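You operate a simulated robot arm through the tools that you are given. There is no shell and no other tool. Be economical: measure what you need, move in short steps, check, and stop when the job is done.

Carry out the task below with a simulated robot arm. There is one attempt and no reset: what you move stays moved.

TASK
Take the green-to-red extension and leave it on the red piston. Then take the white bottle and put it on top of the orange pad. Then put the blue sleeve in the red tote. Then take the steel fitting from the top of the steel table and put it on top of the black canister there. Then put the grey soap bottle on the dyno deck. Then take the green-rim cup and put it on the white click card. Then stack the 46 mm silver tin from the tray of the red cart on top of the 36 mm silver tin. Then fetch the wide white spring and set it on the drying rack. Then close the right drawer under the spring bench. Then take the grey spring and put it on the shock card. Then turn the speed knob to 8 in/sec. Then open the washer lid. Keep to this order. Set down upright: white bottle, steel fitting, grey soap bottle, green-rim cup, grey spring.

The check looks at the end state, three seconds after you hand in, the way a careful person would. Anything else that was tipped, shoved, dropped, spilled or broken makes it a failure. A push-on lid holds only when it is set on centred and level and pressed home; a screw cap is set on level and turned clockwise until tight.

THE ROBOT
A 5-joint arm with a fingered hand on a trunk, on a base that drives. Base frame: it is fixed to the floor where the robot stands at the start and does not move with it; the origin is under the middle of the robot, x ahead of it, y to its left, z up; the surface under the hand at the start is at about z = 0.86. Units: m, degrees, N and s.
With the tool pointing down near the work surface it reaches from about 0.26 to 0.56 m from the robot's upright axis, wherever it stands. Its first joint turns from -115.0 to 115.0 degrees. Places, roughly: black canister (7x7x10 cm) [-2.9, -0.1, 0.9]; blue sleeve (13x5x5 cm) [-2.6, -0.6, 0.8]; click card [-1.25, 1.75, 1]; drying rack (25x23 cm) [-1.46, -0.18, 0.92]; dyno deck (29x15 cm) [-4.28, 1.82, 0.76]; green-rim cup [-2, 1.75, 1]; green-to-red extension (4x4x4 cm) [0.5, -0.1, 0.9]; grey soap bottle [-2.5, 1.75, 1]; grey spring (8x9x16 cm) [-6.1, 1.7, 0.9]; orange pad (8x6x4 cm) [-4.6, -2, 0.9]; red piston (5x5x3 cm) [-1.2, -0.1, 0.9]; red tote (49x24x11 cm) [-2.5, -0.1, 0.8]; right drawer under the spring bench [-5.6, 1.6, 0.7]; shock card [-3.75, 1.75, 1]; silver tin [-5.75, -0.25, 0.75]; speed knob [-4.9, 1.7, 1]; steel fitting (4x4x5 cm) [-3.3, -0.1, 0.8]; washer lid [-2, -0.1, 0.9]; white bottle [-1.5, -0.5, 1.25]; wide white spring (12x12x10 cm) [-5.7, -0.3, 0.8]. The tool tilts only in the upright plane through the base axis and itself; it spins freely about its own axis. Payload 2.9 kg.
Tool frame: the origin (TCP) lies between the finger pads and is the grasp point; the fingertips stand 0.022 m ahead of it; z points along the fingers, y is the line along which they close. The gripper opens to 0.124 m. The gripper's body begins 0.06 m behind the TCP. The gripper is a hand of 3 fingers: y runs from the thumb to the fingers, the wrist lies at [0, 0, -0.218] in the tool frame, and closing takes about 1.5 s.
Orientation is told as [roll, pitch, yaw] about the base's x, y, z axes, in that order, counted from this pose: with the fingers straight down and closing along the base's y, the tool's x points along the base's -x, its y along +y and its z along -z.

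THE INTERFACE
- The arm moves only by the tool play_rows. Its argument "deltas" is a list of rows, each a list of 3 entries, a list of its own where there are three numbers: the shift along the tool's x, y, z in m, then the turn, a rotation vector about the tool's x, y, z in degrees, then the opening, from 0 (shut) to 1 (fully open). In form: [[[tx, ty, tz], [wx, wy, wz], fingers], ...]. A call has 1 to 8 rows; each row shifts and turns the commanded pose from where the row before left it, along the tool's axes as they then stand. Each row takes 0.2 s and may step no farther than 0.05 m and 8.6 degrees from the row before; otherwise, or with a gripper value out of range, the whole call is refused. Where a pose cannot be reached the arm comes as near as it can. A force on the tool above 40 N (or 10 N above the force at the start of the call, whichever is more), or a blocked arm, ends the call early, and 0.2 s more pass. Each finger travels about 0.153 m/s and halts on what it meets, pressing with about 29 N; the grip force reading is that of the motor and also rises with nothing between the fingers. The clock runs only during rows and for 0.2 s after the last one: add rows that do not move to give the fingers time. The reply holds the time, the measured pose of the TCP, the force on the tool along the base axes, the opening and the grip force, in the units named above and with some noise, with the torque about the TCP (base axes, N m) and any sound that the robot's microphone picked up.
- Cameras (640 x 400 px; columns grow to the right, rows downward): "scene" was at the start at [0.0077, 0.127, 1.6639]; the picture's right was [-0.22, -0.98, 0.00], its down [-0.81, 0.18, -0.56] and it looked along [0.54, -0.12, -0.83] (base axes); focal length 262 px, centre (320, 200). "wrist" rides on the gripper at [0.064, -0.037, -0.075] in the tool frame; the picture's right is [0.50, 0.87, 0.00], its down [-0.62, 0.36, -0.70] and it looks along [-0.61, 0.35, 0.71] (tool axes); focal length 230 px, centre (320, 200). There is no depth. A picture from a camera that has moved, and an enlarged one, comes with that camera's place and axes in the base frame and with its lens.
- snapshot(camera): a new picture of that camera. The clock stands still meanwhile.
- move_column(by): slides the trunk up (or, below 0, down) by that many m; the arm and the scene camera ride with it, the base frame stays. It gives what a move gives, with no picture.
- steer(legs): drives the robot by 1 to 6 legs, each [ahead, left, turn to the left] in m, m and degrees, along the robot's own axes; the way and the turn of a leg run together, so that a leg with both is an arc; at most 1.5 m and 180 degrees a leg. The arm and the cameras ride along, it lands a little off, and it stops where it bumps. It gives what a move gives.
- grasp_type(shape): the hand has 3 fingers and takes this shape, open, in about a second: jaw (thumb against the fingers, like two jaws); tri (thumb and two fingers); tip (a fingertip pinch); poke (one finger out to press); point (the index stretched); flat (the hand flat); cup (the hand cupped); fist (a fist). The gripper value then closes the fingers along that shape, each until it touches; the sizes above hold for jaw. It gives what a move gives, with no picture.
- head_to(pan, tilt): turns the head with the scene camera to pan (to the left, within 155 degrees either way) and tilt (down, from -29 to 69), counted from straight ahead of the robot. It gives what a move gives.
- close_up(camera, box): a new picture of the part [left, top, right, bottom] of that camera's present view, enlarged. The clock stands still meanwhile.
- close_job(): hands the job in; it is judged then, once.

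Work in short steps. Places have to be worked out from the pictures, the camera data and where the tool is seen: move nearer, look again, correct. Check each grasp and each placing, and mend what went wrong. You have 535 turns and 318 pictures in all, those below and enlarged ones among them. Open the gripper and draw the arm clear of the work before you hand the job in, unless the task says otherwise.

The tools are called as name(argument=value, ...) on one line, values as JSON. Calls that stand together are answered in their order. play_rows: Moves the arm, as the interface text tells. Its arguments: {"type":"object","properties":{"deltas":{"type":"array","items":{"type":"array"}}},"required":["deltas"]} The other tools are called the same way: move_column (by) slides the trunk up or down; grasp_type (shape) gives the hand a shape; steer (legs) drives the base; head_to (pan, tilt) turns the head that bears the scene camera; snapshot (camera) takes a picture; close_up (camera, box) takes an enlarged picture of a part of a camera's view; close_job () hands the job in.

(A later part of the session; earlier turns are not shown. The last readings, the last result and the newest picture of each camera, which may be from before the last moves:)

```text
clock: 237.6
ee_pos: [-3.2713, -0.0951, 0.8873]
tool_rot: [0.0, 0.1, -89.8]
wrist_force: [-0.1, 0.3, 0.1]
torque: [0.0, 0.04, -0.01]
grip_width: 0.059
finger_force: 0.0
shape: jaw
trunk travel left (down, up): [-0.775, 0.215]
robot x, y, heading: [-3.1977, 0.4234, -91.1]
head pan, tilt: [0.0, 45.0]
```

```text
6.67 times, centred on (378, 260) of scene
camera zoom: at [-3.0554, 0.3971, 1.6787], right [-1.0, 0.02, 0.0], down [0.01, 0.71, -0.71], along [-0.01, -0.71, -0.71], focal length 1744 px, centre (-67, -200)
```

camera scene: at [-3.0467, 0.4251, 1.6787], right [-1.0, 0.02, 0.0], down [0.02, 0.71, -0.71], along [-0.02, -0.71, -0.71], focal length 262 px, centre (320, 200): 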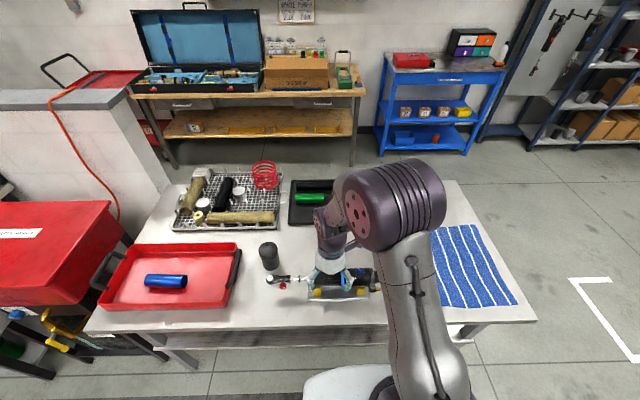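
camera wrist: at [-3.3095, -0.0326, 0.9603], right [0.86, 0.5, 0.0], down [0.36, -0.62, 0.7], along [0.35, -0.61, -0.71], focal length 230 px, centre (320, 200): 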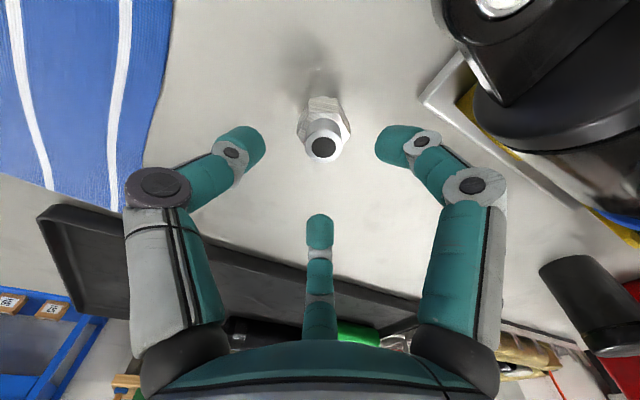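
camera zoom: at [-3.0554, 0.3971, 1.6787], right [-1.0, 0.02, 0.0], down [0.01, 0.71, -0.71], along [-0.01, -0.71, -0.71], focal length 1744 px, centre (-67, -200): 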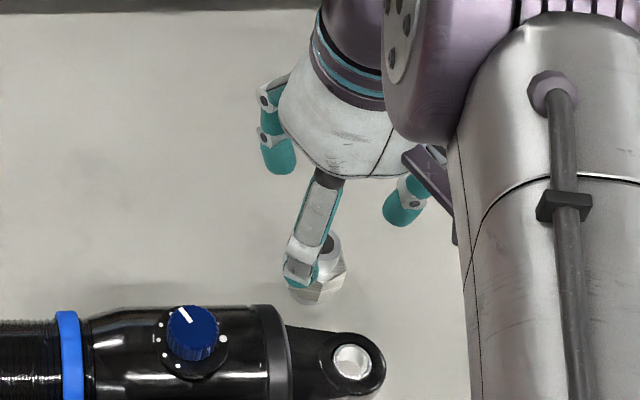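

play_rows(deltas=[[[0, 0, 0.025], [0, 0, 0], 0.47], [[0, 0, 0.02], [0, 0, 0], 0.47], [[0, 0, 0.012], [0, 0, 0], 0.47], [[0, 0, 0.008], [0, 0, 0], 0.47], [[0, 0, 0], [0, 0, 0], 0.47]])

snapshot(camera="wrist")

```text
clock: 238.8
ee_pos: [-3.2717, -0.0949, 0.8231]
tool_rot: [-0.1, 0.0, -89.7]
wrist_force: [0.2, -0.9, 6.2]
torque: [0.01, -0.14, -0.05]
grip_width: 0.0591
finger_force: 0.1
shape: jaw
trunk travel left (down, up): [-0.775, 0.215]
robot x, y, heading: [-3.1994, 0.4275, -91.2]
head pan, tilt: [0.0, 45.0]
```

```text
217 pictures are left
camera wrist: at [-3.3086, -0.0328, 0.8956], right [0.86, 0.5, 0.0], down [0.36, -0.62, 0.7], along [0.35, -0.61, -0.71], focal length 230 px, centre (320, 200)
```

wrist: 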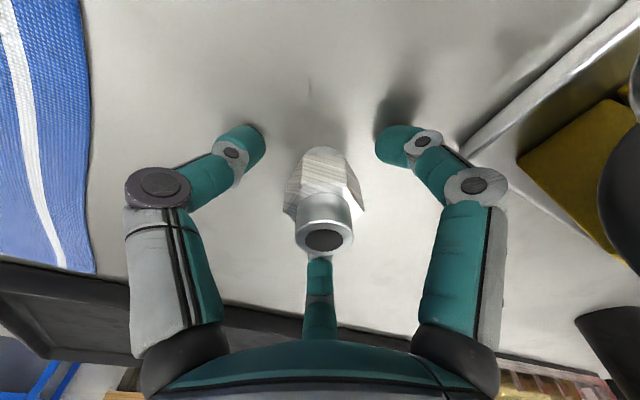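

Fingertips touch the table (table ≈0.80). Raise 4 mm, close, and lift.

play_rows(deltas=[[[0, 0, -0.005], [0, 0, 0], 0.35], [[0, 0, 0], [0, 0, 0], 0.1], [[0, 0, 0], [0, 0, 0], 0.1], [[0, 0, 0], [0, 0, 0], 0.1], [[0, 0, -0.02], [0, 0, 0], 0.1], [[0, 0, -0.04], [0, 0, 0], 0.1], [[0, 0, -0.04], [0, 0, 0], 0.1], [[0, 0, -0.04], [0, 0, 0], 0.1]])

snapshot(camera="wrist")

```text
clock: 240.6
ee_pos: [-3.2715, -0.0945, 0.9673]
tool_rot: [0.0, 0.1, -89.8]
wrist_force: [-0.2, 0.0, -0.6]
torque: [-0.04, 0.0, 0.04]
grip_width: 0.0225
finger_force: 29.0
shape: jaw
trunk travel left (down, up): [-0.775, 0.215]
robot x, y, heading: [-3.1953, 0.4233, -90.9]
head pan, tilt: [0.0, 45.0]
```

```text
216 pictures are left
camera wrist: at [-3.3092, -0.0324, 1.0414], right [0.86, 0.5, 0.0], down [0.36, -0.62, 0.7], along [0.35, -0.61, -0.71], focal length 230 px, centre (320, 200)
```

wrist: 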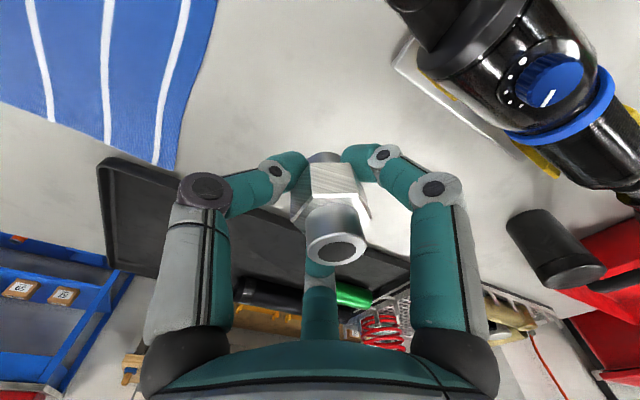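

close_up(camera="wrist", box=[240, 120, 400, 280])

close_up(camera="scene", box=[330, 200, 426, 260])

```text
2.50 times, centred on (320, 200) of wrist
camera zoom: at [-3.3092, -0.0324, 1.0414], right [0.86, 0.5, 0.0], down [0.36, -0.62, 0.7], along [0.35, -0.61, -0.71], focal length 575 px, centre (320, 200)
```

zoom: 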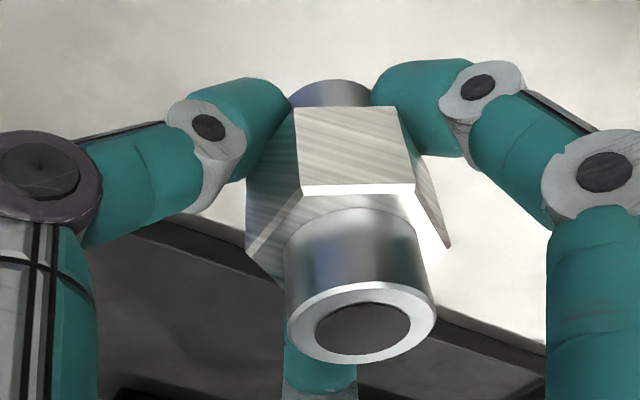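

```text
6.67 times, centred on (378, 230) of scene
camera zoom: at [-3.0553, 0.3974, 1.6786], right [-1.0, 0.02, 0.0], down [0.01, 0.71, -0.71], along [-0.01, -0.71, -0.71], focal length 1744 px, centre (-67, 0)
```

zoom: 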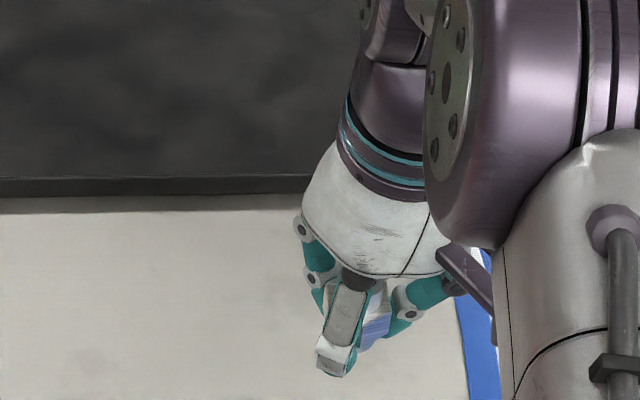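

The fitting sits tilted ~8° in the grip. I set it back down on its spot, release, and regrip a little higher.

play_rows(deltas=[[[0, 0, 0.05], [0, 0, 0], 0.1], [[0, 0, 0.05], [0, 0, 0], 0.1], [[0, 0, 0.03], [0, 0, 0], 0.1], [[0, 0, 0.01], [0, 0, 0], 0.1], [[0, 0, 0.005], [0, 0, 0], 0.1], [[0, 0, 0], [0, 0, 0], 0.1]])

play_rows(deltas=[[[0, 0, 0], [0, 0, 0], 0.3], [[0, 0, 0], [0, 0, 0], 0.47], [[0, 0, 0], [0, 0, 0], 0.47], [[0, 0, -0.003], [0, 0, 0], 0.47]])

close_up(camera="wrist", box=[200, 100, 440, 300])

```text
clock: 241.9
ee_pos: [-3.27, -0.0955, 0.8222]
tool_rot: [0.0, 0.1, -89.8]
wrist_force: [-0.1, -0.4, -1.1]
torque: [-0.04, -0.03, 0.03]
grip_width: 0.0224
finger_force: 29.5
shape: jaw
trunk travel left (down, up): [-0.775, 0.215]
robot x, y, heading: [-3.1995, 0.4236, -90.9]
head pan, tilt: [0.0, 45.0]
```

```text
clock: 242.9
ee_pos: [-3.271, -0.0949, 0.8251]
tool_rot: [-0.1, 0.1, -89.9]
wrist_force: [-0.9, -1.2, 0.6]
torque: [0.01, -0.03, -0.04]
grip_width: 0.0579
finger_force: 0.0
shape: jaw
trunk travel left (down, up): [-0.775, 0.215]
robot x, y, heading: [-3.1982, 0.4239, -91.2]
head pan, tilt: [0.0, 45.0]
```

```text
2.00 times, centred on (320, 200) of wrist
camera zoom: at [-3.3086, -0.0327, 0.8977], right [0.86, 0.5, 0.0], down [0.36, -0.62, 0.7], along [0.35, -0.6, -0.71], focal length 460 px, centre (320, 200)
```

zoom: 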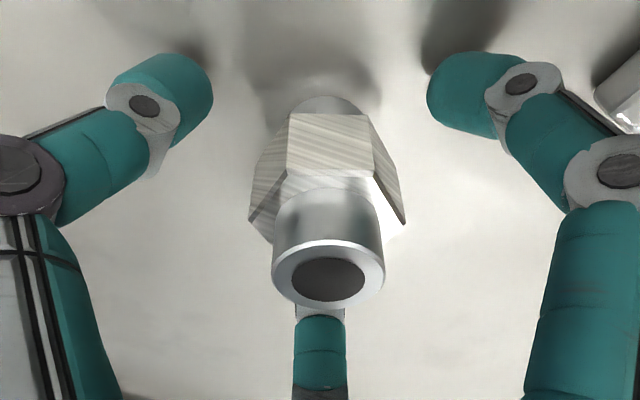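

Upright again, ~2 mm off-centre. Centre it and close slowly.

play_rows(deltas=[[[0.001, 0.002, 0], [0, 0, 0], 0.4], [[0, 0, 0], [0, 0, 0], 0.33], [[0, 0, 0], [0, 0, 0], 0.27], [[0, 0, 0], [0, 0, 0], 0.21], [[0, 0, 0], [0, 0, 0], 0.15], [[0, 0, 0], [0, 0, 0], 0.1], [[0, 0, 0], [0, 0, 0], 0.1]])

close_up(camera="wrist", box=[200, 100, 440, 300])

```text
clock: 244.6
ee_pos: [-3.2691, -0.0944, 0.8242]
tool_rot: [0.1, 0.1, -89.7]
wrist_force: [-1.4, 0.2, -2.0]
torque: [0.0, 0.03, 0.01]
grip_width: 0.0209
finger_force: 28.9
shape: jaw
trunk travel left (down, up): [-0.775, 0.215]
robot x, y, heading: [-3.1997, 0.4238, -91.1]
head pan, tilt: [0.0, 45.0]
```

```text
2.00 times, centred on (320, 200) of wrist
camera zoom: at [-3.3066, -0.032, 0.898], right [0.86, 0.5, 0.0], down [0.36, -0.62, 0.7], along [0.35, -0.6, -0.71], focal length 460 px, centre (320, 200)
```

zoom: 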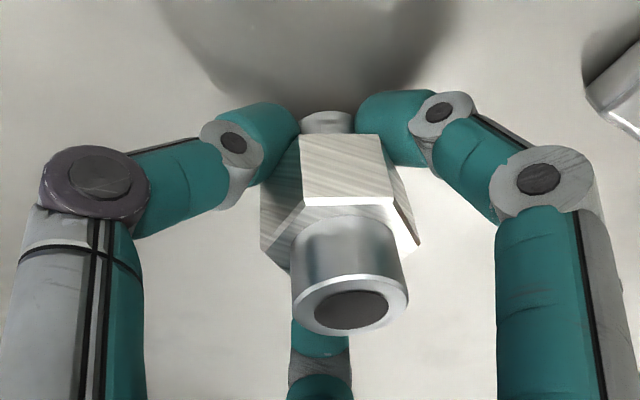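

Full squeeze tilts it. Try a lighter hold: reopen, then close only to just under contact.

play_rows(deltas=[[[0, 0, 0.002], [0, 0, 0], 0.3], [[0, 0, 0], [0, 0, 0], 0.4], [[0, 0, 0], [0, 0, 0], 0.4], [[0, 0, -0.002], [0, 0, 0], 0.3], [[0, 0, 0], [0, 0, 0], 0.26], [[0, 0, 0], [0, 0, 0], 0.24], [[0, 0, 0], [0, 0, 0], 0.24]])

close_up(camera="wrist", box=[200, 100, 440, 300])

```text
clock: 246.2
ee_pos: [-3.2687, -0.0949, 0.8243]
tool_rot: [0.0, 0.2, -89.9]
wrist_force: [-0.5, -0.2, -0.8]
torque: [0.01, 0.01, 0.01]
grip_width: 0.0305
finger_force: 0.2
shape: jaw
trunk travel left (down, up): [-0.775, 0.215]
robot x, y, heading: [-3.2003, 0.4221, -91.2]
head pan, tilt: [0.0, 45.0]
```

```text
2.00 times, centred on (320, 200) of wrist
camera zoom: at [-3.3065, -0.032, 0.8981], right [0.86, 0.5, 0.0], down [0.36, -0.62, 0.7], along [0.35, -0.6, -0.71], focal length 460 px, centre (320, 200)
```

zoom: 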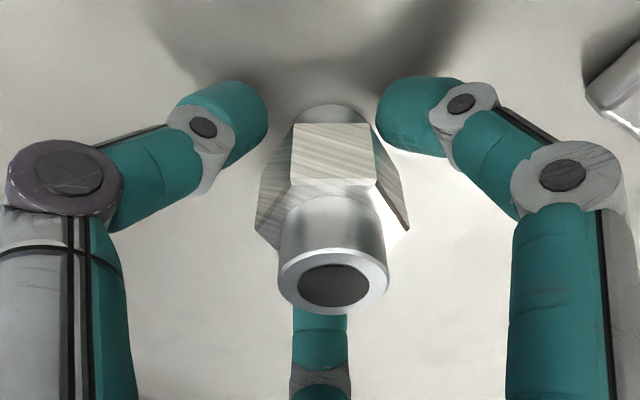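

Fitting is still ~2.5 mm toward image right; recentre and close gently.

play_rows(deltas=[[[0.0013, 0.0025, 0], [0, 0, 0], 0.24], [[0, 0, 0], [0, 0, 0], 0.22], [[0, 0, 0], [0, 0, 0], 0.2], [[0, 0, 0], [0, 0, 0], 0.19], [[0, 0, 0], [0, 0, 0], 0.19]])

close_up(camera="wrist", box=[200, 100, 440, 300])

```text
clock: 247.3
ee_pos: [-3.2665, -0.094, 0.8249]
tool_rot: [0.1, 0.1, -89.8]
wrist_force: [-0.3, -0.2, -1.6]
torque: [-0.01, -0.01, 0.0]
grip_width: 0.0235
finger_force: 0.0
shape: jaw
trunk travel left (down, up): [-0.775, 0.215]
robot x, y, heading: [-3.2007, 0.4252, -91.2]
head pan, tilt: [0.0, 45.0]
```

```text
2.00 times, centred on (320, 200) of wrist
camera zoom: at [-3.3043, -0.031, 0.8979], right [0.86, 0.5, 0.0], down [0.36, -0.62, 0.7], along [0.35, -0.6, -0.71], focal length 460 px, centre (320, 200)
```

zoom: 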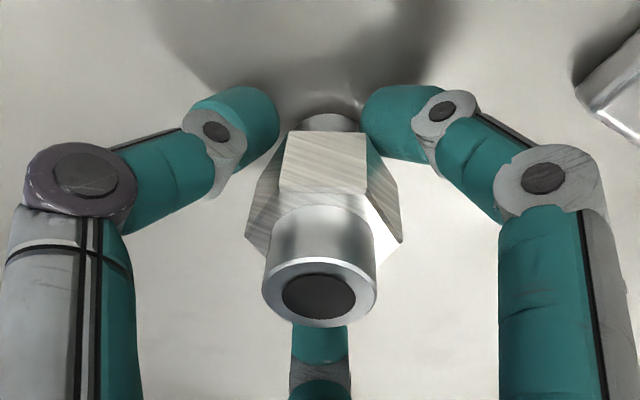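

play_rows(deltas=[[[0, 0, 0], [0, 0, 0], 0.17], [[0, 0, 0], [0, 0, 0], 0.15], [[0, 0, 0], [0, 0, 0], 0.1], [[0, 0, 0], [0, 0, 0], 0.1], [[0, 0, -0.02], [0, 0, 0], 0.1], [[0, 0, -0.02], [0, 0, 0], 0.1]])

close_up(camera="wrist", box=[200, 100, 440, 300])

```text
clock: 248.8
ee_pos: [-3.2676, -0.0943, 0.8661]
tool_rot: [0.0, 0.1, -89.7]
wrist_force: [0.2, 0.2, -1.1]
torque: [0.04, 0.01, 0.05]
grip_width: 0.0177
finger_force: 28.8
shape: jaw
trunk travel left (down, up): [-0.775, 0.215]
robot x, y, heading: [-3.1987, 0.4276, -91.3]
head pan, tilt: [0.0, 45.0]
```

```text
2.00 times, centred on (320, 200) of wrist
camera zoom: at [-3.3044, -0.0308, 0.938], right [0.86, 0.5, 0.0], down [0.36, -0.62, 0.7], along [0.35, -0.6, -0.71], focal length 460 px, centre (320, 200)
```

zoom: 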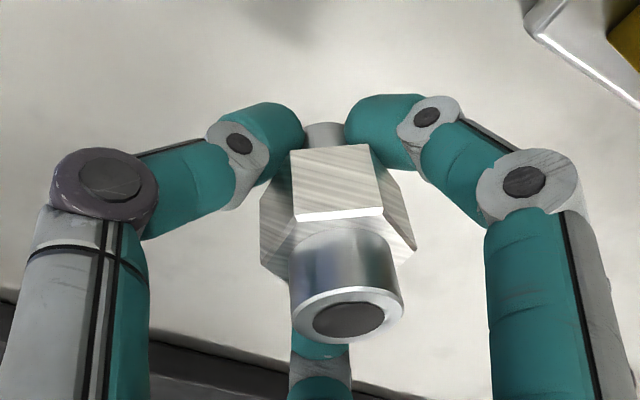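

Tips contact too low on the part. Set down once more and regrip ~9 mm higher so the pads meet the hex.

play_rows(deltas=[[[0, 0, 0.02], [0, 0, 0], 0.1], [[0, 0, 0.018], [0, 0, 0], 0.1], [[0, 0, 0.003], [0, 0, 0], 0.2], [[0, 0, 0], [0, 0, 0], 0.35], [[0, 0, 0], [0, 0, 0], 0.35], [[0, 0, -0.011], [0, 0, 0], 0.35], [[0, 0, 0], [0, 0, 0], 0.35]])

close_up(camera="wrist", box=[200, 100, 440, 300])

```text
clock: 250.3
ee_pos: [-3.2661, -0.0943, 0.8342]
tool_rot: [0.1, 0.2, -89.8]
wrist_force: [-0.9, 0.5, 0.3]
torque: [0.0, 0.0, -0.01]
grip_width: 0.0431
finger_force: 0.1
shape: jaw
trunk travel left (down, up): [-0.775, 0.215]
robot x, y, heading: [-3.1976, 0.4262, -91.1]
head pan, tilt: [0.0, 45.0]
```

```text
2.00 times, centred on (320, 200) of wrist
camera zoom: at [-3.3044, -0.0314, 0.9074], right [0.86, 0.5, 0.0], down [0.36, -0.62, 0.7], along [0.35, -0.6, -0.71], focal length 460 px, centre (320, 200)
```

zoom: 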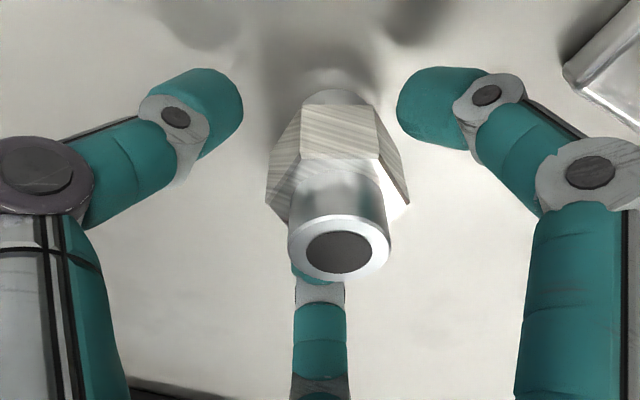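

play_rows(deltas=[[[0.0022, 0.0038, 0], [0, 0, 0], 0.3], [[0, 0, 0], [0, 0, 0], 0.26], [[0, 0, 0], [0, 0, 0], 0.22], [[0, 0, 0], [0, 0, 0], 0.18], [[0, 0, 0], [0, 0, 0], 0.1], [[0, 0, 0], [0, 0, 0], 0.1]])

close_up(camera="wrist", box=[200, 100, 440, 300])

```text
clock: 251.8
ee_pos: [-3.2624, -0.0918, 0.8348]
tool_rot: [0.0, 0.1, -89.7]
wrist_force: [0.3, 0.5, 0.0]
torque: [0.01, -0.03, -0.01]
grip_width: 0.0267
finger_force: 28.6
shape: jaw
trunk travel left (down, up): [-0.775, 0.215]
robot x, y, heading: [-3.1994, 0.4227, -91.2]
head pan, tilt: [0.0, 45.0]
```

```text
2.00 times, centred on (320, 200) of wrist
camera zoom: at [-3.3004, -0.029, 0.9076], right [0.86, 0.5, 0.0], down [0.36, -0.62, 0.7], along [0.35, -0.6, -0.71], focal length 460 px, centre (320, 200)
```

zoom: 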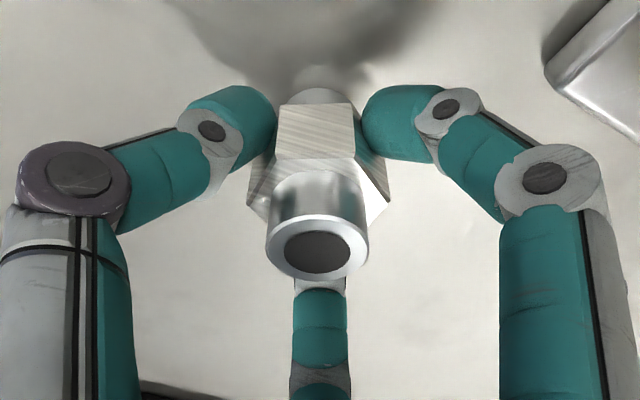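

Upright, firm grip now. Lift and strafe left toward the canister.

play_rows(deltas=[[[0, 0, -0.03], [0, 0, 0], 0.1], [[0, 0, -0.04], [0, 0, 0], 0.1], [[0, 0, -0.04], [0, 0, 0], 0.1], [[0.02, 0, -0.045], [0, 0, 0], 0.1], [[0.02, 0, -0.04], [0, 0, 0], 0.1]])

steer(legs=[[0, 0.32, 0]])

snapshot(camera="wrist")

close_up(camera="scene", box=[280, 180, 440, 280])

```text
clock: 252.9
ee_pos: [-3.2638, -0.0494, 1.0305]
tool_rot: [0.1, 0.1, -89.8]
wrist_force: [0.2, 0.4, -0.6]
torque: [0.04, -0.02, 0.01]
grip_width: 0.0268
finger_force: 28.7
shape: jaw
trunk travel left (down, up): [-0.775, 0.215]
robot x, y, heading: [-3.1983, 0.4237, -91.3]
head pan, tilt: [0.0, 45.0]
```

```text
clock: 255.1
ee_pos: [-2.9436, -0.0571, 1.0299]
tool_rot: [0.0, 0.1, -89.8]
wrist_force: [0.4, -0.2, -1.5]
torque: [-0.04, 0.04, 0.0]
grip_width: 0.0266
finger_force: 28.3
shape: jaw
trunk travel left (down, up): [-0.775, 0.215]
robot x, y, heading: [-2.8784, 0.4193, -91.1]
head pan, tilt: [0.0, 45.0]
```

```text
206 pictures are left
camera wrist: at [-2.9818, 0.0064, 1.1029], right [0.86, 0.5, 0.0], down [0.36, -0.62, 0.7], along [0.35, -0.6, -0.71], focal length 230 px, centre (320, 200)
```

wrist: 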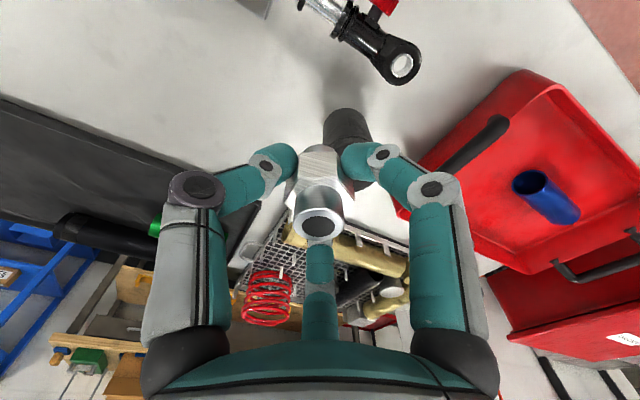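

```text
4.00 times, centred on (360, 230) of scene
camera zoom: at [-2.7356, 0.3905, 1.6787], right [-1.0, 0.02, 0.0], down [0.01, 0.71, -0.71], along [-0.01, -0.71, -0.71], focal length 1046 px, centre (160, 80)
```

zoom: 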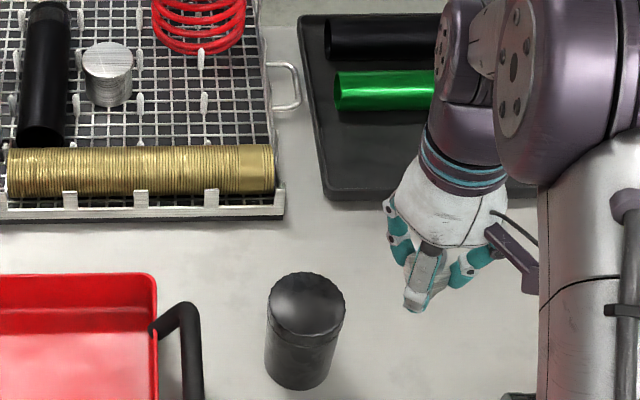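

Canister top centre ≈(-2.870,-0.112). Move above it and check.

play_rows(deltas=[[[-0.028, 0.037, 0], [0, 0, 0], 0.1], [[-0.027, 0.0365, 0], [0, 0, 0], 0.1], [[0, 0, 0.035], [0, 0, 0], 0.1], [[0, 0, 0], [0, 0, 0], 0.1]])

snapshot(camera="wrist")

close_up(camera="scene", box=[300, 200, 412, 270])

```text
clock: 256.1
ee_pos: [-2.8704, -0.1107, 0.9953]
tool_rot: [0.0, 0.0, -89.8]
wrist_force: [0.2, 0.8, -1.4]
torque: [0.02, -0.02, -0.03]
grip_width: 0.0268
finger_force: 29.3
shape: jaw
trunk travel left (down, up): [-0.775, 0.215]
robot x, y, heading: [-2.8777, 0.4171, -91.5]
head pan, tilt: [0.0, 45.0]
```

```text
204 pictures are left
camera wrist: at [-2.9075, -0.0477, 1.0674], right [0.86, 0.5, 0.0], down [0.36, -0.62, 0.7], along [0.35, -0.6, -0.71], focal length 230 px, centre (320, 200)
```

wrist: 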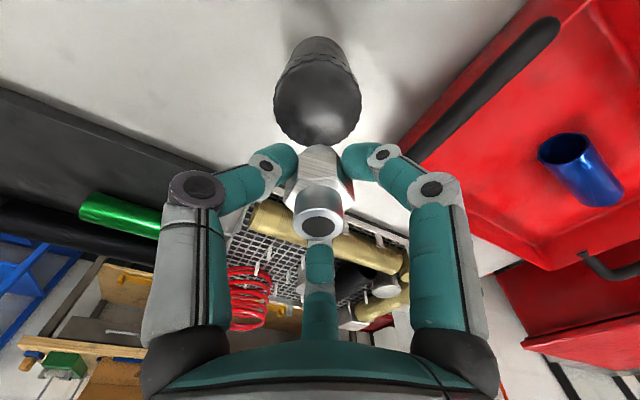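

```text
5.71 times, centred on (356, 235) of scene
camera zoom: at [-2.7352, 0.3908, 1.6786], right [-1.0, 0.02, 0.0], down [0.01, 0.71, -0.71], along [-0.01, -0.71, -0.71], focal length 1495 px, centre (114, 0)
```

zoom: 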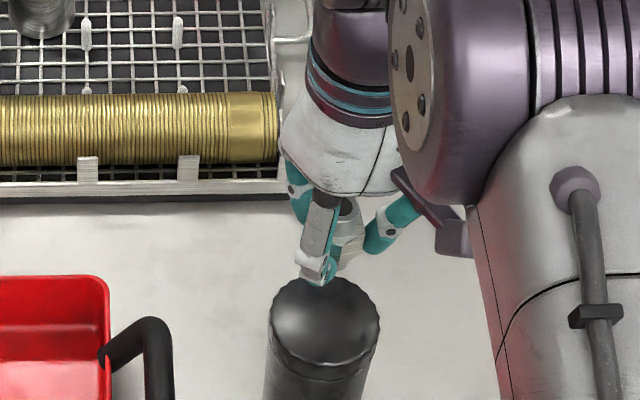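

Aligned. Lower to contact in small steps.

play_rows(deltas=[[[0, -0.001, 0.025], [0, 0, 0], 0.1], [[0, 0, 0.02], [0, 0, 0], 0.1], [[0, 0, 0.007], [0, 0, 0], 0.1], [[0, 0, 0.004], [0, 0, 0], 0.1], [[0, 0, 0.003], [0, 0, 0], 0.1], [[0, 0, 0], [0, 0, 0], 0.1]])

close_up(camera="scene", box=[300, 200, 412, 270])

close_up(camera="wrist", box=[200, 60, 440, 260])

```text
clock: 257.5
ee_pos: [-2.8709, -0.1108, 0.9357]
tool_rot: [0.0, 0.0, -89.8]
wrist_force: [0.7, 0.1, -1.6]
torque: [0.0, -0.01, -0.01]
grip_width: 0.0269
finger_force: 29.2
shape: jaw
trunk travel left (down, up): [-0.775, 0.215]
robot x, y, heading: [-2.8805, 0.4144, -91.1]
head pan, tilt: [0.0, 45.0]
```

```text
5.71 times, centred on (356, 235) of scene
camera zoom: at [-2.7358, 0.3904, 1.6787], right [-1.0, 0.02, 0.0], down [0.01, 0.71, -0.71], along [-0.01, -0.71, -0.71], focal length 1495 px, centre (114, 0)
```

zoom: 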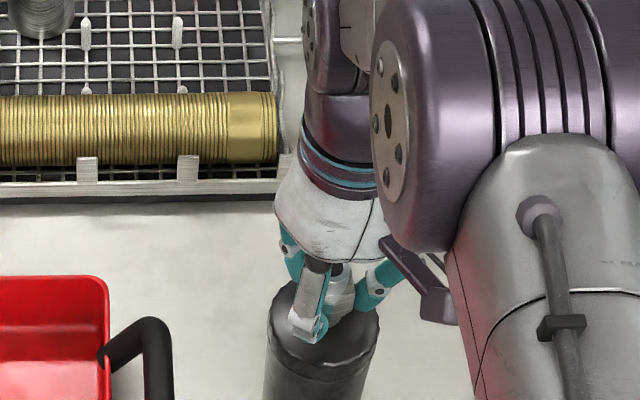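

```text
2.00 times, centred on (320, 160) of wrist
camera zoom: at [-2.9091, -0.0481, 1.0086], right [0.86, 0.5, 0.0], down [0.36, -0.62, 0.7], along [0.35, -0.6, -0.71], focal length 460 px, centre (320, 280)
```

zoom: 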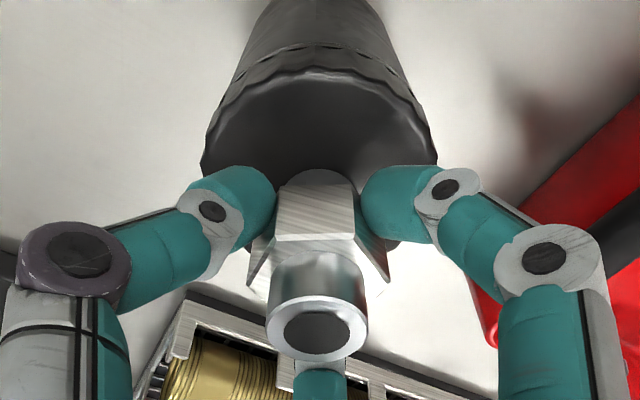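

play_rows(deltas=[[[0, 0, 0.003], [0, 0, 0], 0.1], [[0, 0, 0.003], [0, 0, 0], 0.1], [[0, 0, 0.003], [0, 0, 0], 0.1], [[0, 0, 0], [0, 0, 0], 0.1]])

```text
clock: 258.6
ee_pos: [-2.8715, -0.1099, 0.9321]
tool_rot: [0.0, -0.6, -89.8]
wrist_force: [-1.6, 2.3, 25.1]
torque: [0.03, 0.05, -0.02]
grip_width: 0.0289
finger_force: 28.9
shape: jaw
trunk travel left (down, up): [-0.775, 0.215]
robot x, y, heading: [-2.8767, 0.4165, -91.1]
head pan, tilt: [0.0, 45.0]
stopped in row 4: the force on the tool passed its limit at 41 N (the readings are from after the stop); the commanded pose is now the measured one
```

Contact at 0.932. View before release.

close_up(camera="wrist", box=[200, 60, 440, 260])

close_up(camera="scene", box=[300, 200, 412, 270])

```text
2.00 times, centred on (320, 160) of wrist
camera zoom: at [-2.9091, -0.047, 1.004], right [0.86, 0.5, -0.01], down [0.36, -0.61, 0.71], along [0.35, -0.61, -0.71], focal length 460 px, centre (320, 280)
```

zoom: 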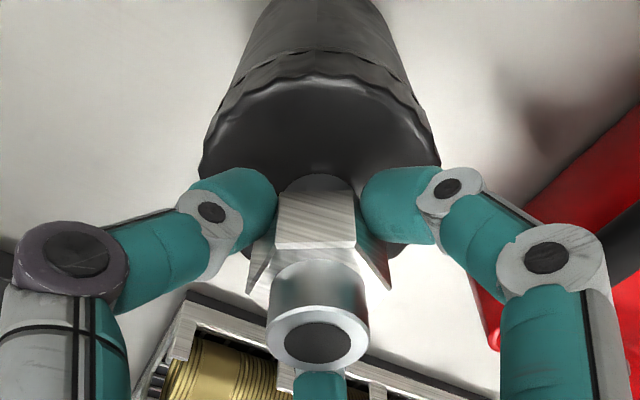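

```text
5.71 times, centred on (356, 235) of scene
camera zoom: at [-2.7362, 0.3961, 1.6787], right [-1.0, 0.02, 0.0], down [0.01, 0.7, -0.71], along [-0.01, -0.71, -0.7], focal length 1495 px, centre (114, 0)
```

zoom: 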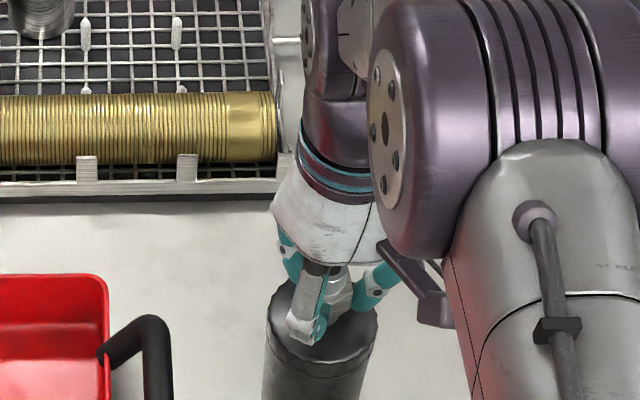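

Well inside the lid's top. Ease off and release gently.

play_rows(deltas=[[[0, 0, -0.001], [0, 0.6, 0], 0.2], [[0, 0, 0], [0, 0, 0], 0.27], [[0, 0, 0], [0, 0, 0], 0.34], [[0, 0, 0], [0, 0, 0], 0.42], [[0, 0, 0], [0, 0, 0], 0.5], [[0, 0, 0], [0, 0, 0], 0.5]])

close_up(camera="wrist", box=[200, 60, 440, 260])

```text
clock: 260.0
ee_pos: [-2.8702, -0.1111, 0.9294]
tool_rot: [0.0, 0.4, -89.7]
wrist_force: [0.0, 0.4, 0.7]
torque: [0.03, 0.02, -0.02]
grip_width: 0.0618
finger_force: 0.0
shape: jaw
trunk travel left (down, up): [-0.775, 0.215]
robot x, y, heading: [-2.877, 0.4152, -91.0]
head pan, tilt: [0.0, 45.0]
```

```text
2.00 times, centred on (320, 160) of wrist
camera zoom: at [-2.9088, -0.0499, 1.003], right [0.86, 0.5, 0.0], down [0.36, -0.62, 0.7], along [0.35, -0.6, -0.72], focal length 460 px, centre (320, 280)
```

zoom: 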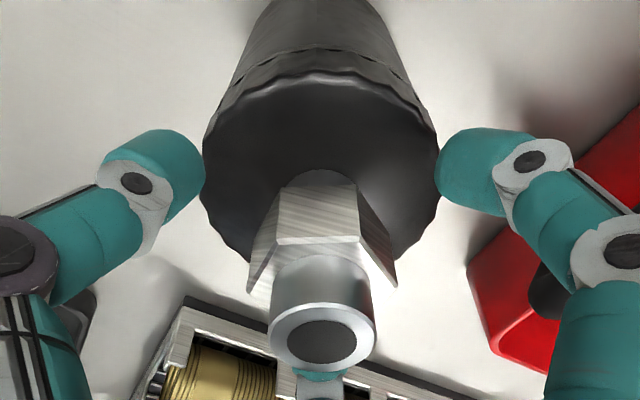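

Standing upright on the canister. Rise straight up and verify.

play_rows(deltas=[[[0, 0, -0.03], [0, 0, 0], 0.5], [[0, 0, -0.04], [0, 0, 0], 0.5], [[0, 0, -0.04], [0, 0, 0], 0.5], [[0.03, 0, -0.03], [0, 0, 0], 0.5], [[0.04, 0, -0.02], [0, 0, 0], 0.5], [[0.04, 0, 0], [0, 0, 0], 0.5], [[0.03, 0, 0], [0, 0, 0], 0.5]])

close_up(camera="scene", box=[280, 180, 440, 280])

```text
clock: 261.6
ee_pos: [-2.8713, 0.0269, 1.0908]
tool_rot: [0.0, 0.3, -89.8]
wrist_force: [0.3, 0.0, 0.3]
torque: [0.02, -0.02, 0.03]
grip_width: 0.0616
finger_force: 0.0
shape: jaw
trunk travel left (down, up): [-0.775, 0.215]
robot x, y, heading: [-2.8791, 0.4131, -91.3]
head pan, tilt: [0.0, 45.0]
```

```text
4.00 times, centred on (360, 230) of scene
camera zoom: at [-2.7359, 0.392, 1.6787], right [-1.0, 0.02, 0.0], down [0.01, 0.71, -0.71], along [-0.01, -0.71, -0.71], focal length 1046 px, centre (160, 80)
```

zoom: 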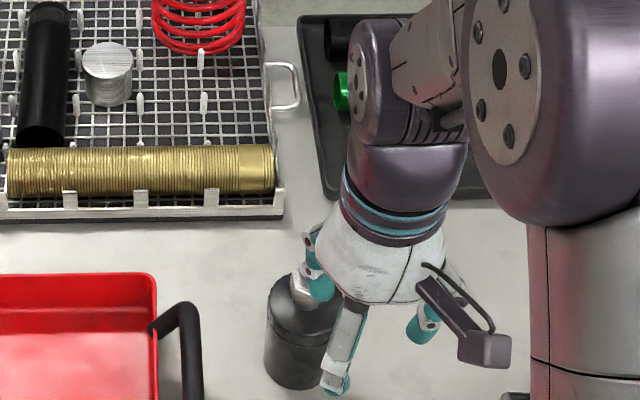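

Fitting stands on the canister. Next the grey soap bottle on the long bench: back off, turn to face north.

steer(legs=[[-0.22, 0, 0], [0, 0, 180], [0, -0.35, 0]])

head_to(pan=0, tilt=35)

snapshot(camera="scene")

```text
clock: 272.5
ee_pos: [-2.5313, 1.0227, 1.0904]
tool_rot: [0.0, 0.5, 90.5]
wrist_force: [-1.3, 0.4, 0.4]
torque: [0.02, 0.04, 0.0]
grip_width: 0.0613
finger_force: 0.1
shape: jaw
trunk travel left (down, up): [-0.775, 0.215]
robot x, y, heading: [-2.5252, 0.6328, 89.2]
head pan, tilt: [0.0, 45.0]
```

```text
clock: 273.2
ee_pos: [-2.5314, 1.0234, 1.0906]
tool_rot: [0.1, 0.4, 90.5]
wrist_force: [1.0, 0.4, 0.5]
torque: [0.01, -0.01, 0.0]
grip_width: 0.0614
finger_force: 0.0
shape: jaw
trunk travel left (down, up): [-0.775, 0.215]
robot x, y, heading: [-2.521, 0.6327, 88.9]
head pan, tilt: [0.0, 35.0]
```

```text
196 pictures are left
camera scene: at [-2.6695, 0.6604, 1.6935], right [1.0, -0.01, 0.0], down [-0.01, -0.57, -0.82], along [0.01, 0.82, -0.57], focal length 262 px, centre (320, 200)
```

scene: 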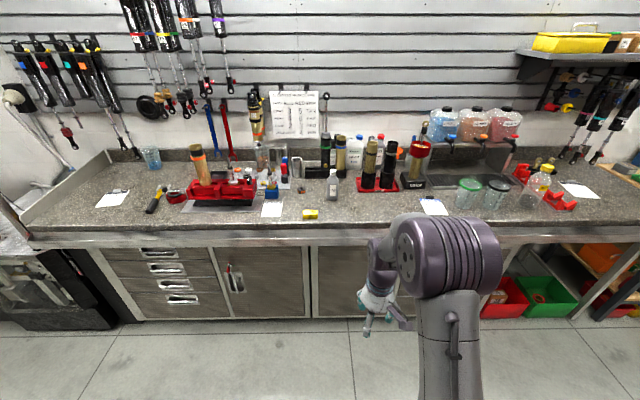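

close_up(camera="scene", box=[240, 130, 400, 230])

close_up(camera="scene", box=[400, 130, 600, 255])

```text
4.00 times, centred on (320, 180) of scene
camera zoom: at [-2.6695, 0.6604, 1.6935], right [1.0, -0.01, 0.0], down [-0.01, -0.57, -0.82], along [0.01, 0.82, -0.57], focal length 1046 px, centre (320, 280)
```

zoom: 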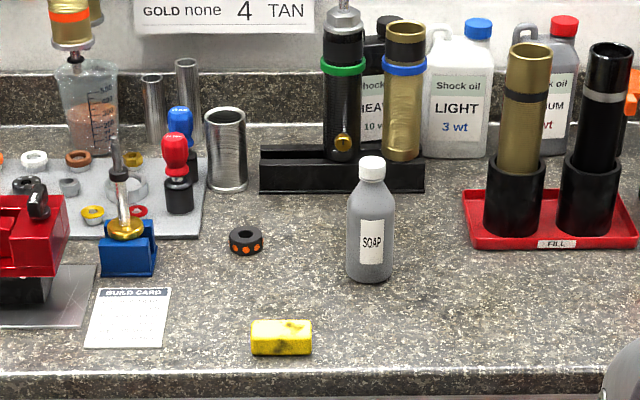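

```text
3.20 times, centred on (500, 192) of scene
camera zoom: at [-2.6695, 0.6604, 1.6935], right [1.0, -0.01, 0.0], down [-0.01, -0.57, -0.82], along [0.01, 0.82, -0.57], focal length 837 px, centre (-256, 224)
```

zoom: 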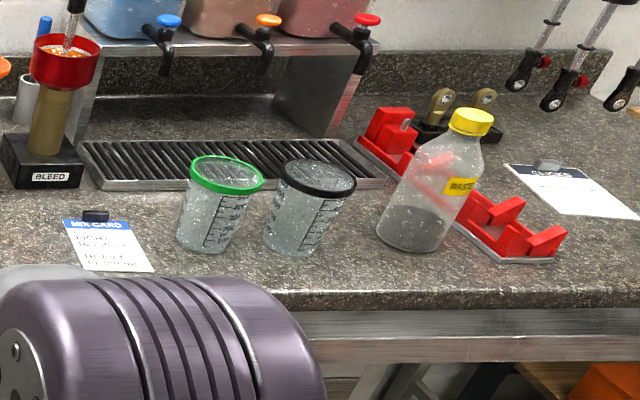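

Soap bottle ≈(-2.59,1.76). Drive ahead 0.53 m (bench edge ≈1.5), raising the column 0.1, and take new views.

move_column(by=0.1)

steer(legs=[[0.53, 0.05, 1]])

snapshot(camera="scene")

snapshot(camera="wrist")

```text
clock: 274.6
ee_pos: [-2.5332, 1.0231, 1.1911]
tool_rot: [0.0, 0.4, 90.5]
wrist_force: [0.0, -0.1, -0.6]
torque: [0.02, 0.0, 0.0]
grip_width: 0.0616
finger_force: 0.1
shape: jaw
trunk travel left (down, up): [-0.875, 0.115]
robot x, y, heading: [-2.525, 0.6363, 89.1]
head pan, tilt: [0.0, 35.0]
```

```text
clock: 277.6
ee_pos: [-2.5846, 1.5494, 1.191]
tool_rot: [0.0, 0.4, 91.4]
wrist_force: [0.3, 0.6, 0.0]
torque: [0.0, -0.02, -0.02]
grip_width: 0.0616
finger_force: 0.0
shape: jaw
trunk travel left (down, up): [-0.875, 0.115]
robot x, y, heading: [-2.5684, 1.1576, 89.8]
head pan, tilt: [0.0, 35.0]
```

```text
193 pictures are left
camera scene: at [-2.7169, 1.185, 1.7935], right [1.0, 0.0, 0.0], down [0.0, -0.57, -0.82], along [0.0, 0.82, -0.57], focal length 262 px, centre (320, 200)
```

scene: 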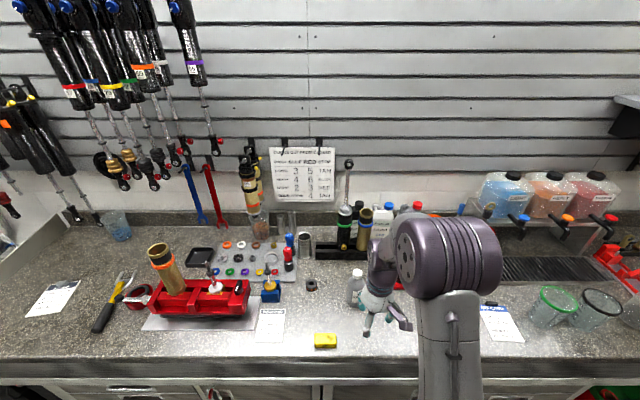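

```text
192 pictures are left
camera wrist: at [-2.5471, 1.4861, 1.2644], right [-0.85, -0.52, 0.0], down [-0.37, 0.61, 0.7], along [-0.36, 0.59, -0.72], focal length 230 px, centre (320, 200)
```

wrist: 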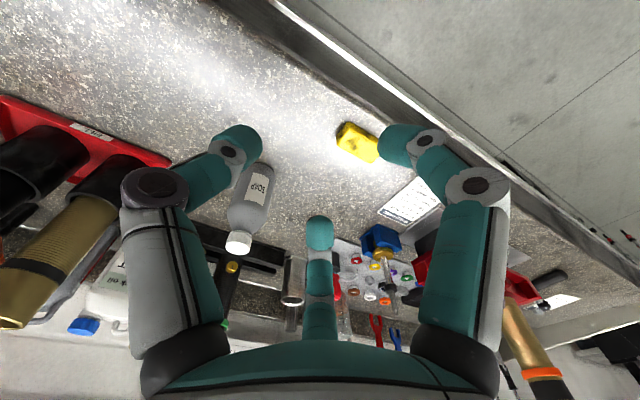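

close_up(camera="scene", box=[300, 240, 428, 320])

```text
5.00 times, centred on (364, 280) of scene
camera zoom: at [-2.7169, 1.185, 1.7935], right [1.0, 0.0, 0.0], down [0.0, -0.57, -0.82], along [0.0, 0.82, -0.57], focal length 1308 px, centre (100, -200)
```

zoom: 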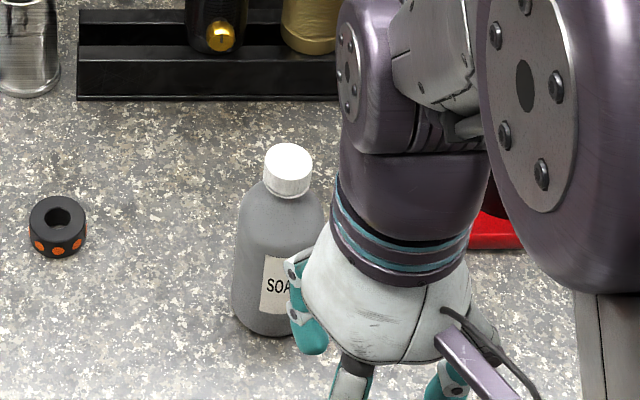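

Bottle base (-2.592,1.736), z 0.965–1.137. Move base ahead 7 cm, then put the open hand over it at a safe height.

steer(legs=[[0.07, 0, 0]])

play_rows(deltas=[[[0, 0, -0.04], [0, 0, 0], 0.7], [[-0.03, 0, -0.03], [0, 0, 0], 0.7], [[-0.04, 0, 0], [0, 0, 0], 0.7], [[-0.04, 0.003, 0], [0, 0, 0], 0.7], [[0, 0, 0], [0, -0.4, 0], 0.7]])

snapshot(camera="wrist")

```text
clock: 278.7
ee_pos: [-2.5852, 1.6195, 1.1903]
tool_rot: [0.0, 0.4, 91.4]
wrist_force: [-0.2, 0.0, 0.2]
torque: [0.0, 0.02, -0.01]
grip_width: 0.0615
finger_force: 0.1
shape: jaw
trunk travel left (down, up): [-0.875, 0.115]
robot x, y, heading: [-2.5728, 1.2302, 90.2]
head pan, tilt: [0.0, 35.0]
```

```text
clock: 279.9
ee_pos: [-2.5906, 1.7307, 1.2594]
tool_rot: [-0.1, 0.0, 91.3]
wrist_force: [-0.2, -0.7, 0.5]
torque: [-0.01, -0.01, 0.0]
grip_width: 0.0864
finger_force: 0.0
shape: jaw
trunk travel left (down, up): [-0.875, 0.115]
robot x, y, heading: [-2.572, 1.2315, 90.1]
head pan, tilt: [0.0, 35.0]
```

```text
190 pictures are left
camera wrist: at [-2.5523, 1.666, 1.3331], right [-0.85, -0.52, 0.0], down [-0.37, 0.61, 0.7], along [-0.37, 0.6, -0.71], focal length 230 px, centre (320, 200)
```

wrist: 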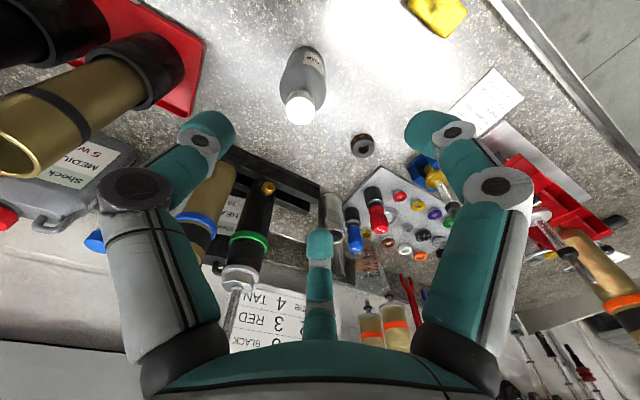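

play_rows(deltas=[[[-0.011, -0.003, 0.02], [0, 0, 0], 0.7], [[0, 0, 0.04], [0, 0, 0], 0.7], [[0, 0, 0.03], [0, 0, 0], 0.7], [[0, 0, 0], [0, 0, 0], 0.7]])

snapshot(camera="wrist")

close_up(camera="scene", box=[300, 230, 428, 310])

```text
clock: 280.9
ee_pos: [-2.5861, 1.7421, 1.1705]
tool_rot: [-0.1, 0.1, 91.3]
wrist_force: [-0.4, -0.1, -0.1]
torque: [0.0, 0.01, -0.01]
grip_width: 0.0864
finger_force: 0.0
shape: jaw
trunk travel left (down, up): [-0.875, 0.115]
robot x, y, heading: [-2.5714, 1.2319, 90.2]
head pan, tilt: [0.0, 35.0]
```

```text
189 pictures are left
camera wrist: at [-2.5492, 1.6776, 1.2433], right [-0.85, -0.52, 0.0], down [-0.37, 0.61, 0.7], along [-0.37, 0.6, -0.71], focal length 230 px, centre (320, 200)
```

wrist: 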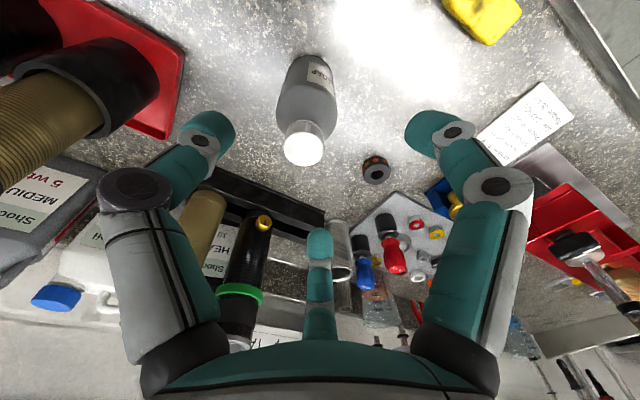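

```text
5.00 times, centred on (364, 270) of scene
camera zoom: at [-2.7169, 1.2552, 1.7935], right [1.0, 0.0, 0.0], down [0.0, -0.57, -0.82], along [0.0, 0.82, -0.57], focal length 1308 px, centre (100, -150)
```

zoom: 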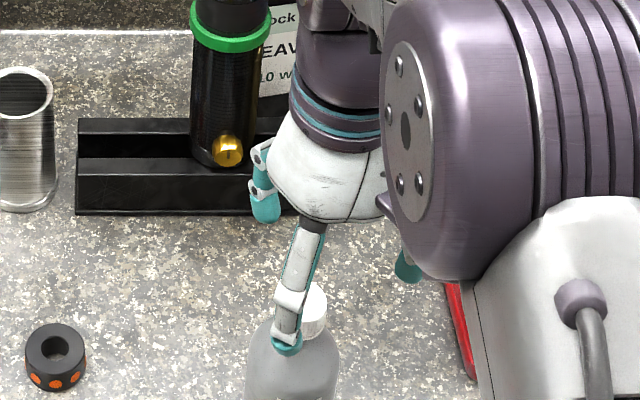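

Bottle is ~6 mm toward +x of the hand centre; correct and descend to z≈1.085.

play_rows(deltas=[[[-0.003, -0.006, 0.02], [0, 0, 0], 0.7], [[0, 0, 0.03], [0, 0, 0], 0.7], [[0, 0, 0.02], [0, 0, 0], 0.7], [[0, 0, 0.015], [0, 0, 0], 0.7], [[0, 0, 0], [0, 0, 0], 0.7]])

snapshot(camera="wrist")

```text
clock: 282.1
ee_pos: [-2.582, 1.7446, 1.0843]
tool_rot: [0.0, -0.1, 91.3]
wrist_force: [0.5, -0.5, 0.3]
torque: [-0.02, 0.03, 0.0]
grip_width: 0.0864
finger_force: 0.0
shape: jaw
trunk travel left (down, up): [-0.875, 0.115]
robot x, y, heading: [-2.5694, 1.2299, 90.0]
head pan, tilt: [0.0, 35.0]
```

```text
187 pictures are left
camera wrist: at [-2.5443, 1.6804, 1.1581], right [-0.85, -0.52, 0.0], down [-0.37, 0.61, 0.7], along [-0.37, 0.6, -0.71], focal length 230 px, centre (320, 200)
```

wrist: 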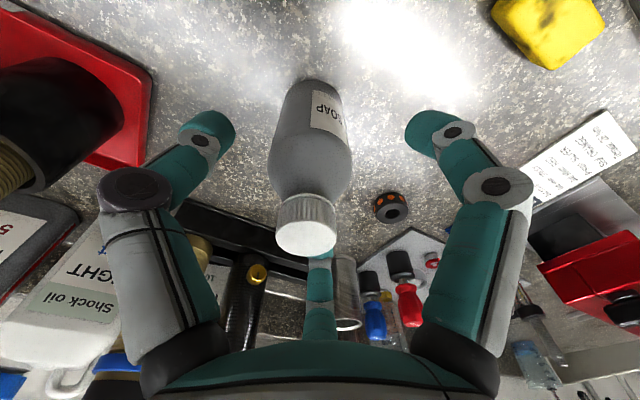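

The cap top is actually at ≈1.10, so I correct 7 mm sideways and go 3 cm lower before gripping.

play_rows(deltas=[[[-0.004, -0.006, 0.01], [0, 0, 0], 0.7], [[0, 0, 0.01], [0, 0, 0], 0.7], [[0, 0, 0.01], [0, 0, 0], 0.7], [[0, 0, 0], [0, 0, 0], 0.7]])

snapshot(camera="wrist")

```text
clock: 283.1
ee_pos: [-2.5767, 1.7496, 1.0544]
tool_rot: [0.0, -0.1, 91.4]
wrist_force: [-1.6, 1.5, 2.9]
torque: [0.14, 0.09, 0.03]
grip_width: 0.0876
finger_force: 0.0
shape: jaw
trunk travel left (down, up): [-0.875, 0.115]
robot x, y, heading: [-2.5712, 1.2305, 90.1]
head pan, tilt: [0.0, 35.0]
```

```text
186 pictures are left
camera wrist: at [-2.5387, 1.6851, 1.1277], right [-0.85, -0.52, 0.0], down [-0.37, 0.61, 0.7], along [-0.37, 0.6, -0.71], focal length 230 px, centre (320, 200)
```

wrist: 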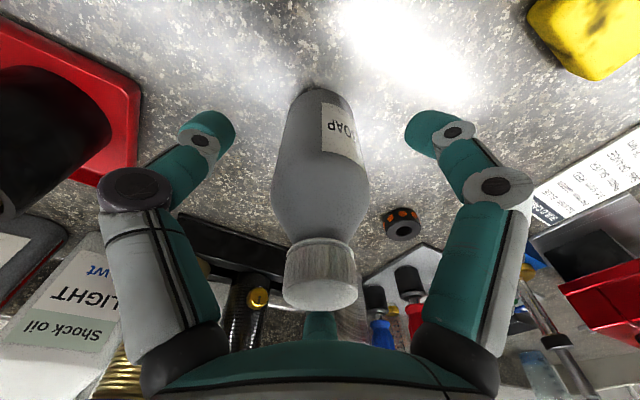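

play_rows(deltas=[[[0.009, 0, 0], [0, 0, 0], 0.7], [[0, 0, 0], [0, 0, 0], 0.55], [[0, 0, 0], [0, 0, 0], 0.45], [[0, 0, 0], [0, 0, 0], 0.35], [[0, 0, 0], [0, 0, 0], 0.2], [[0, 0, 0], [0, 0, 0], 0.2]])

snapshot(camera="wrist")

```text
clock: 284.5
ee_pos: [-2.5759, 1.7407, 1.0554]
tool_rot: [0.0, -0.1, 91.3]
wrist_force: [0.7, 0.2, 4.0]
torque: [0.1, -0.02, 0.0]
grip_width: 0.0452
finger_force: 28.9
shape: jaw
trunk travel left (down, up): [-0.875, 0.115]
robot x, y, heading: [-2.5707, 1.232, 90.2]
head pan, tilt: [0.0, 35.0]
```

```text
185 pictures are left
camera wrist: at [-2.5381, 1.676, 1.1281], right [-0.85, -0.52, 0.0], down [-0.37, 0.61, 0.7], along [-0.37, 0.6, -0.71], focal length 230 px, centre (320, 200)
```

wrist: 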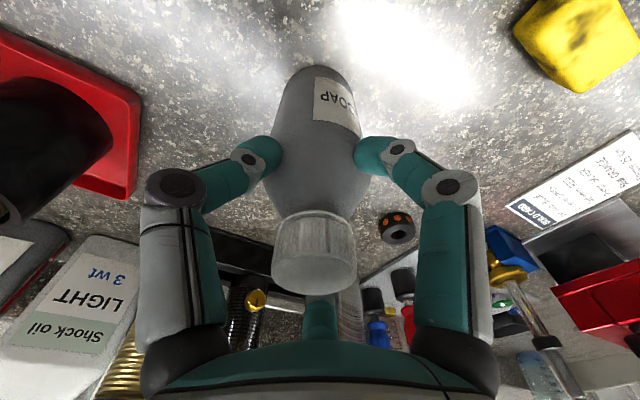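

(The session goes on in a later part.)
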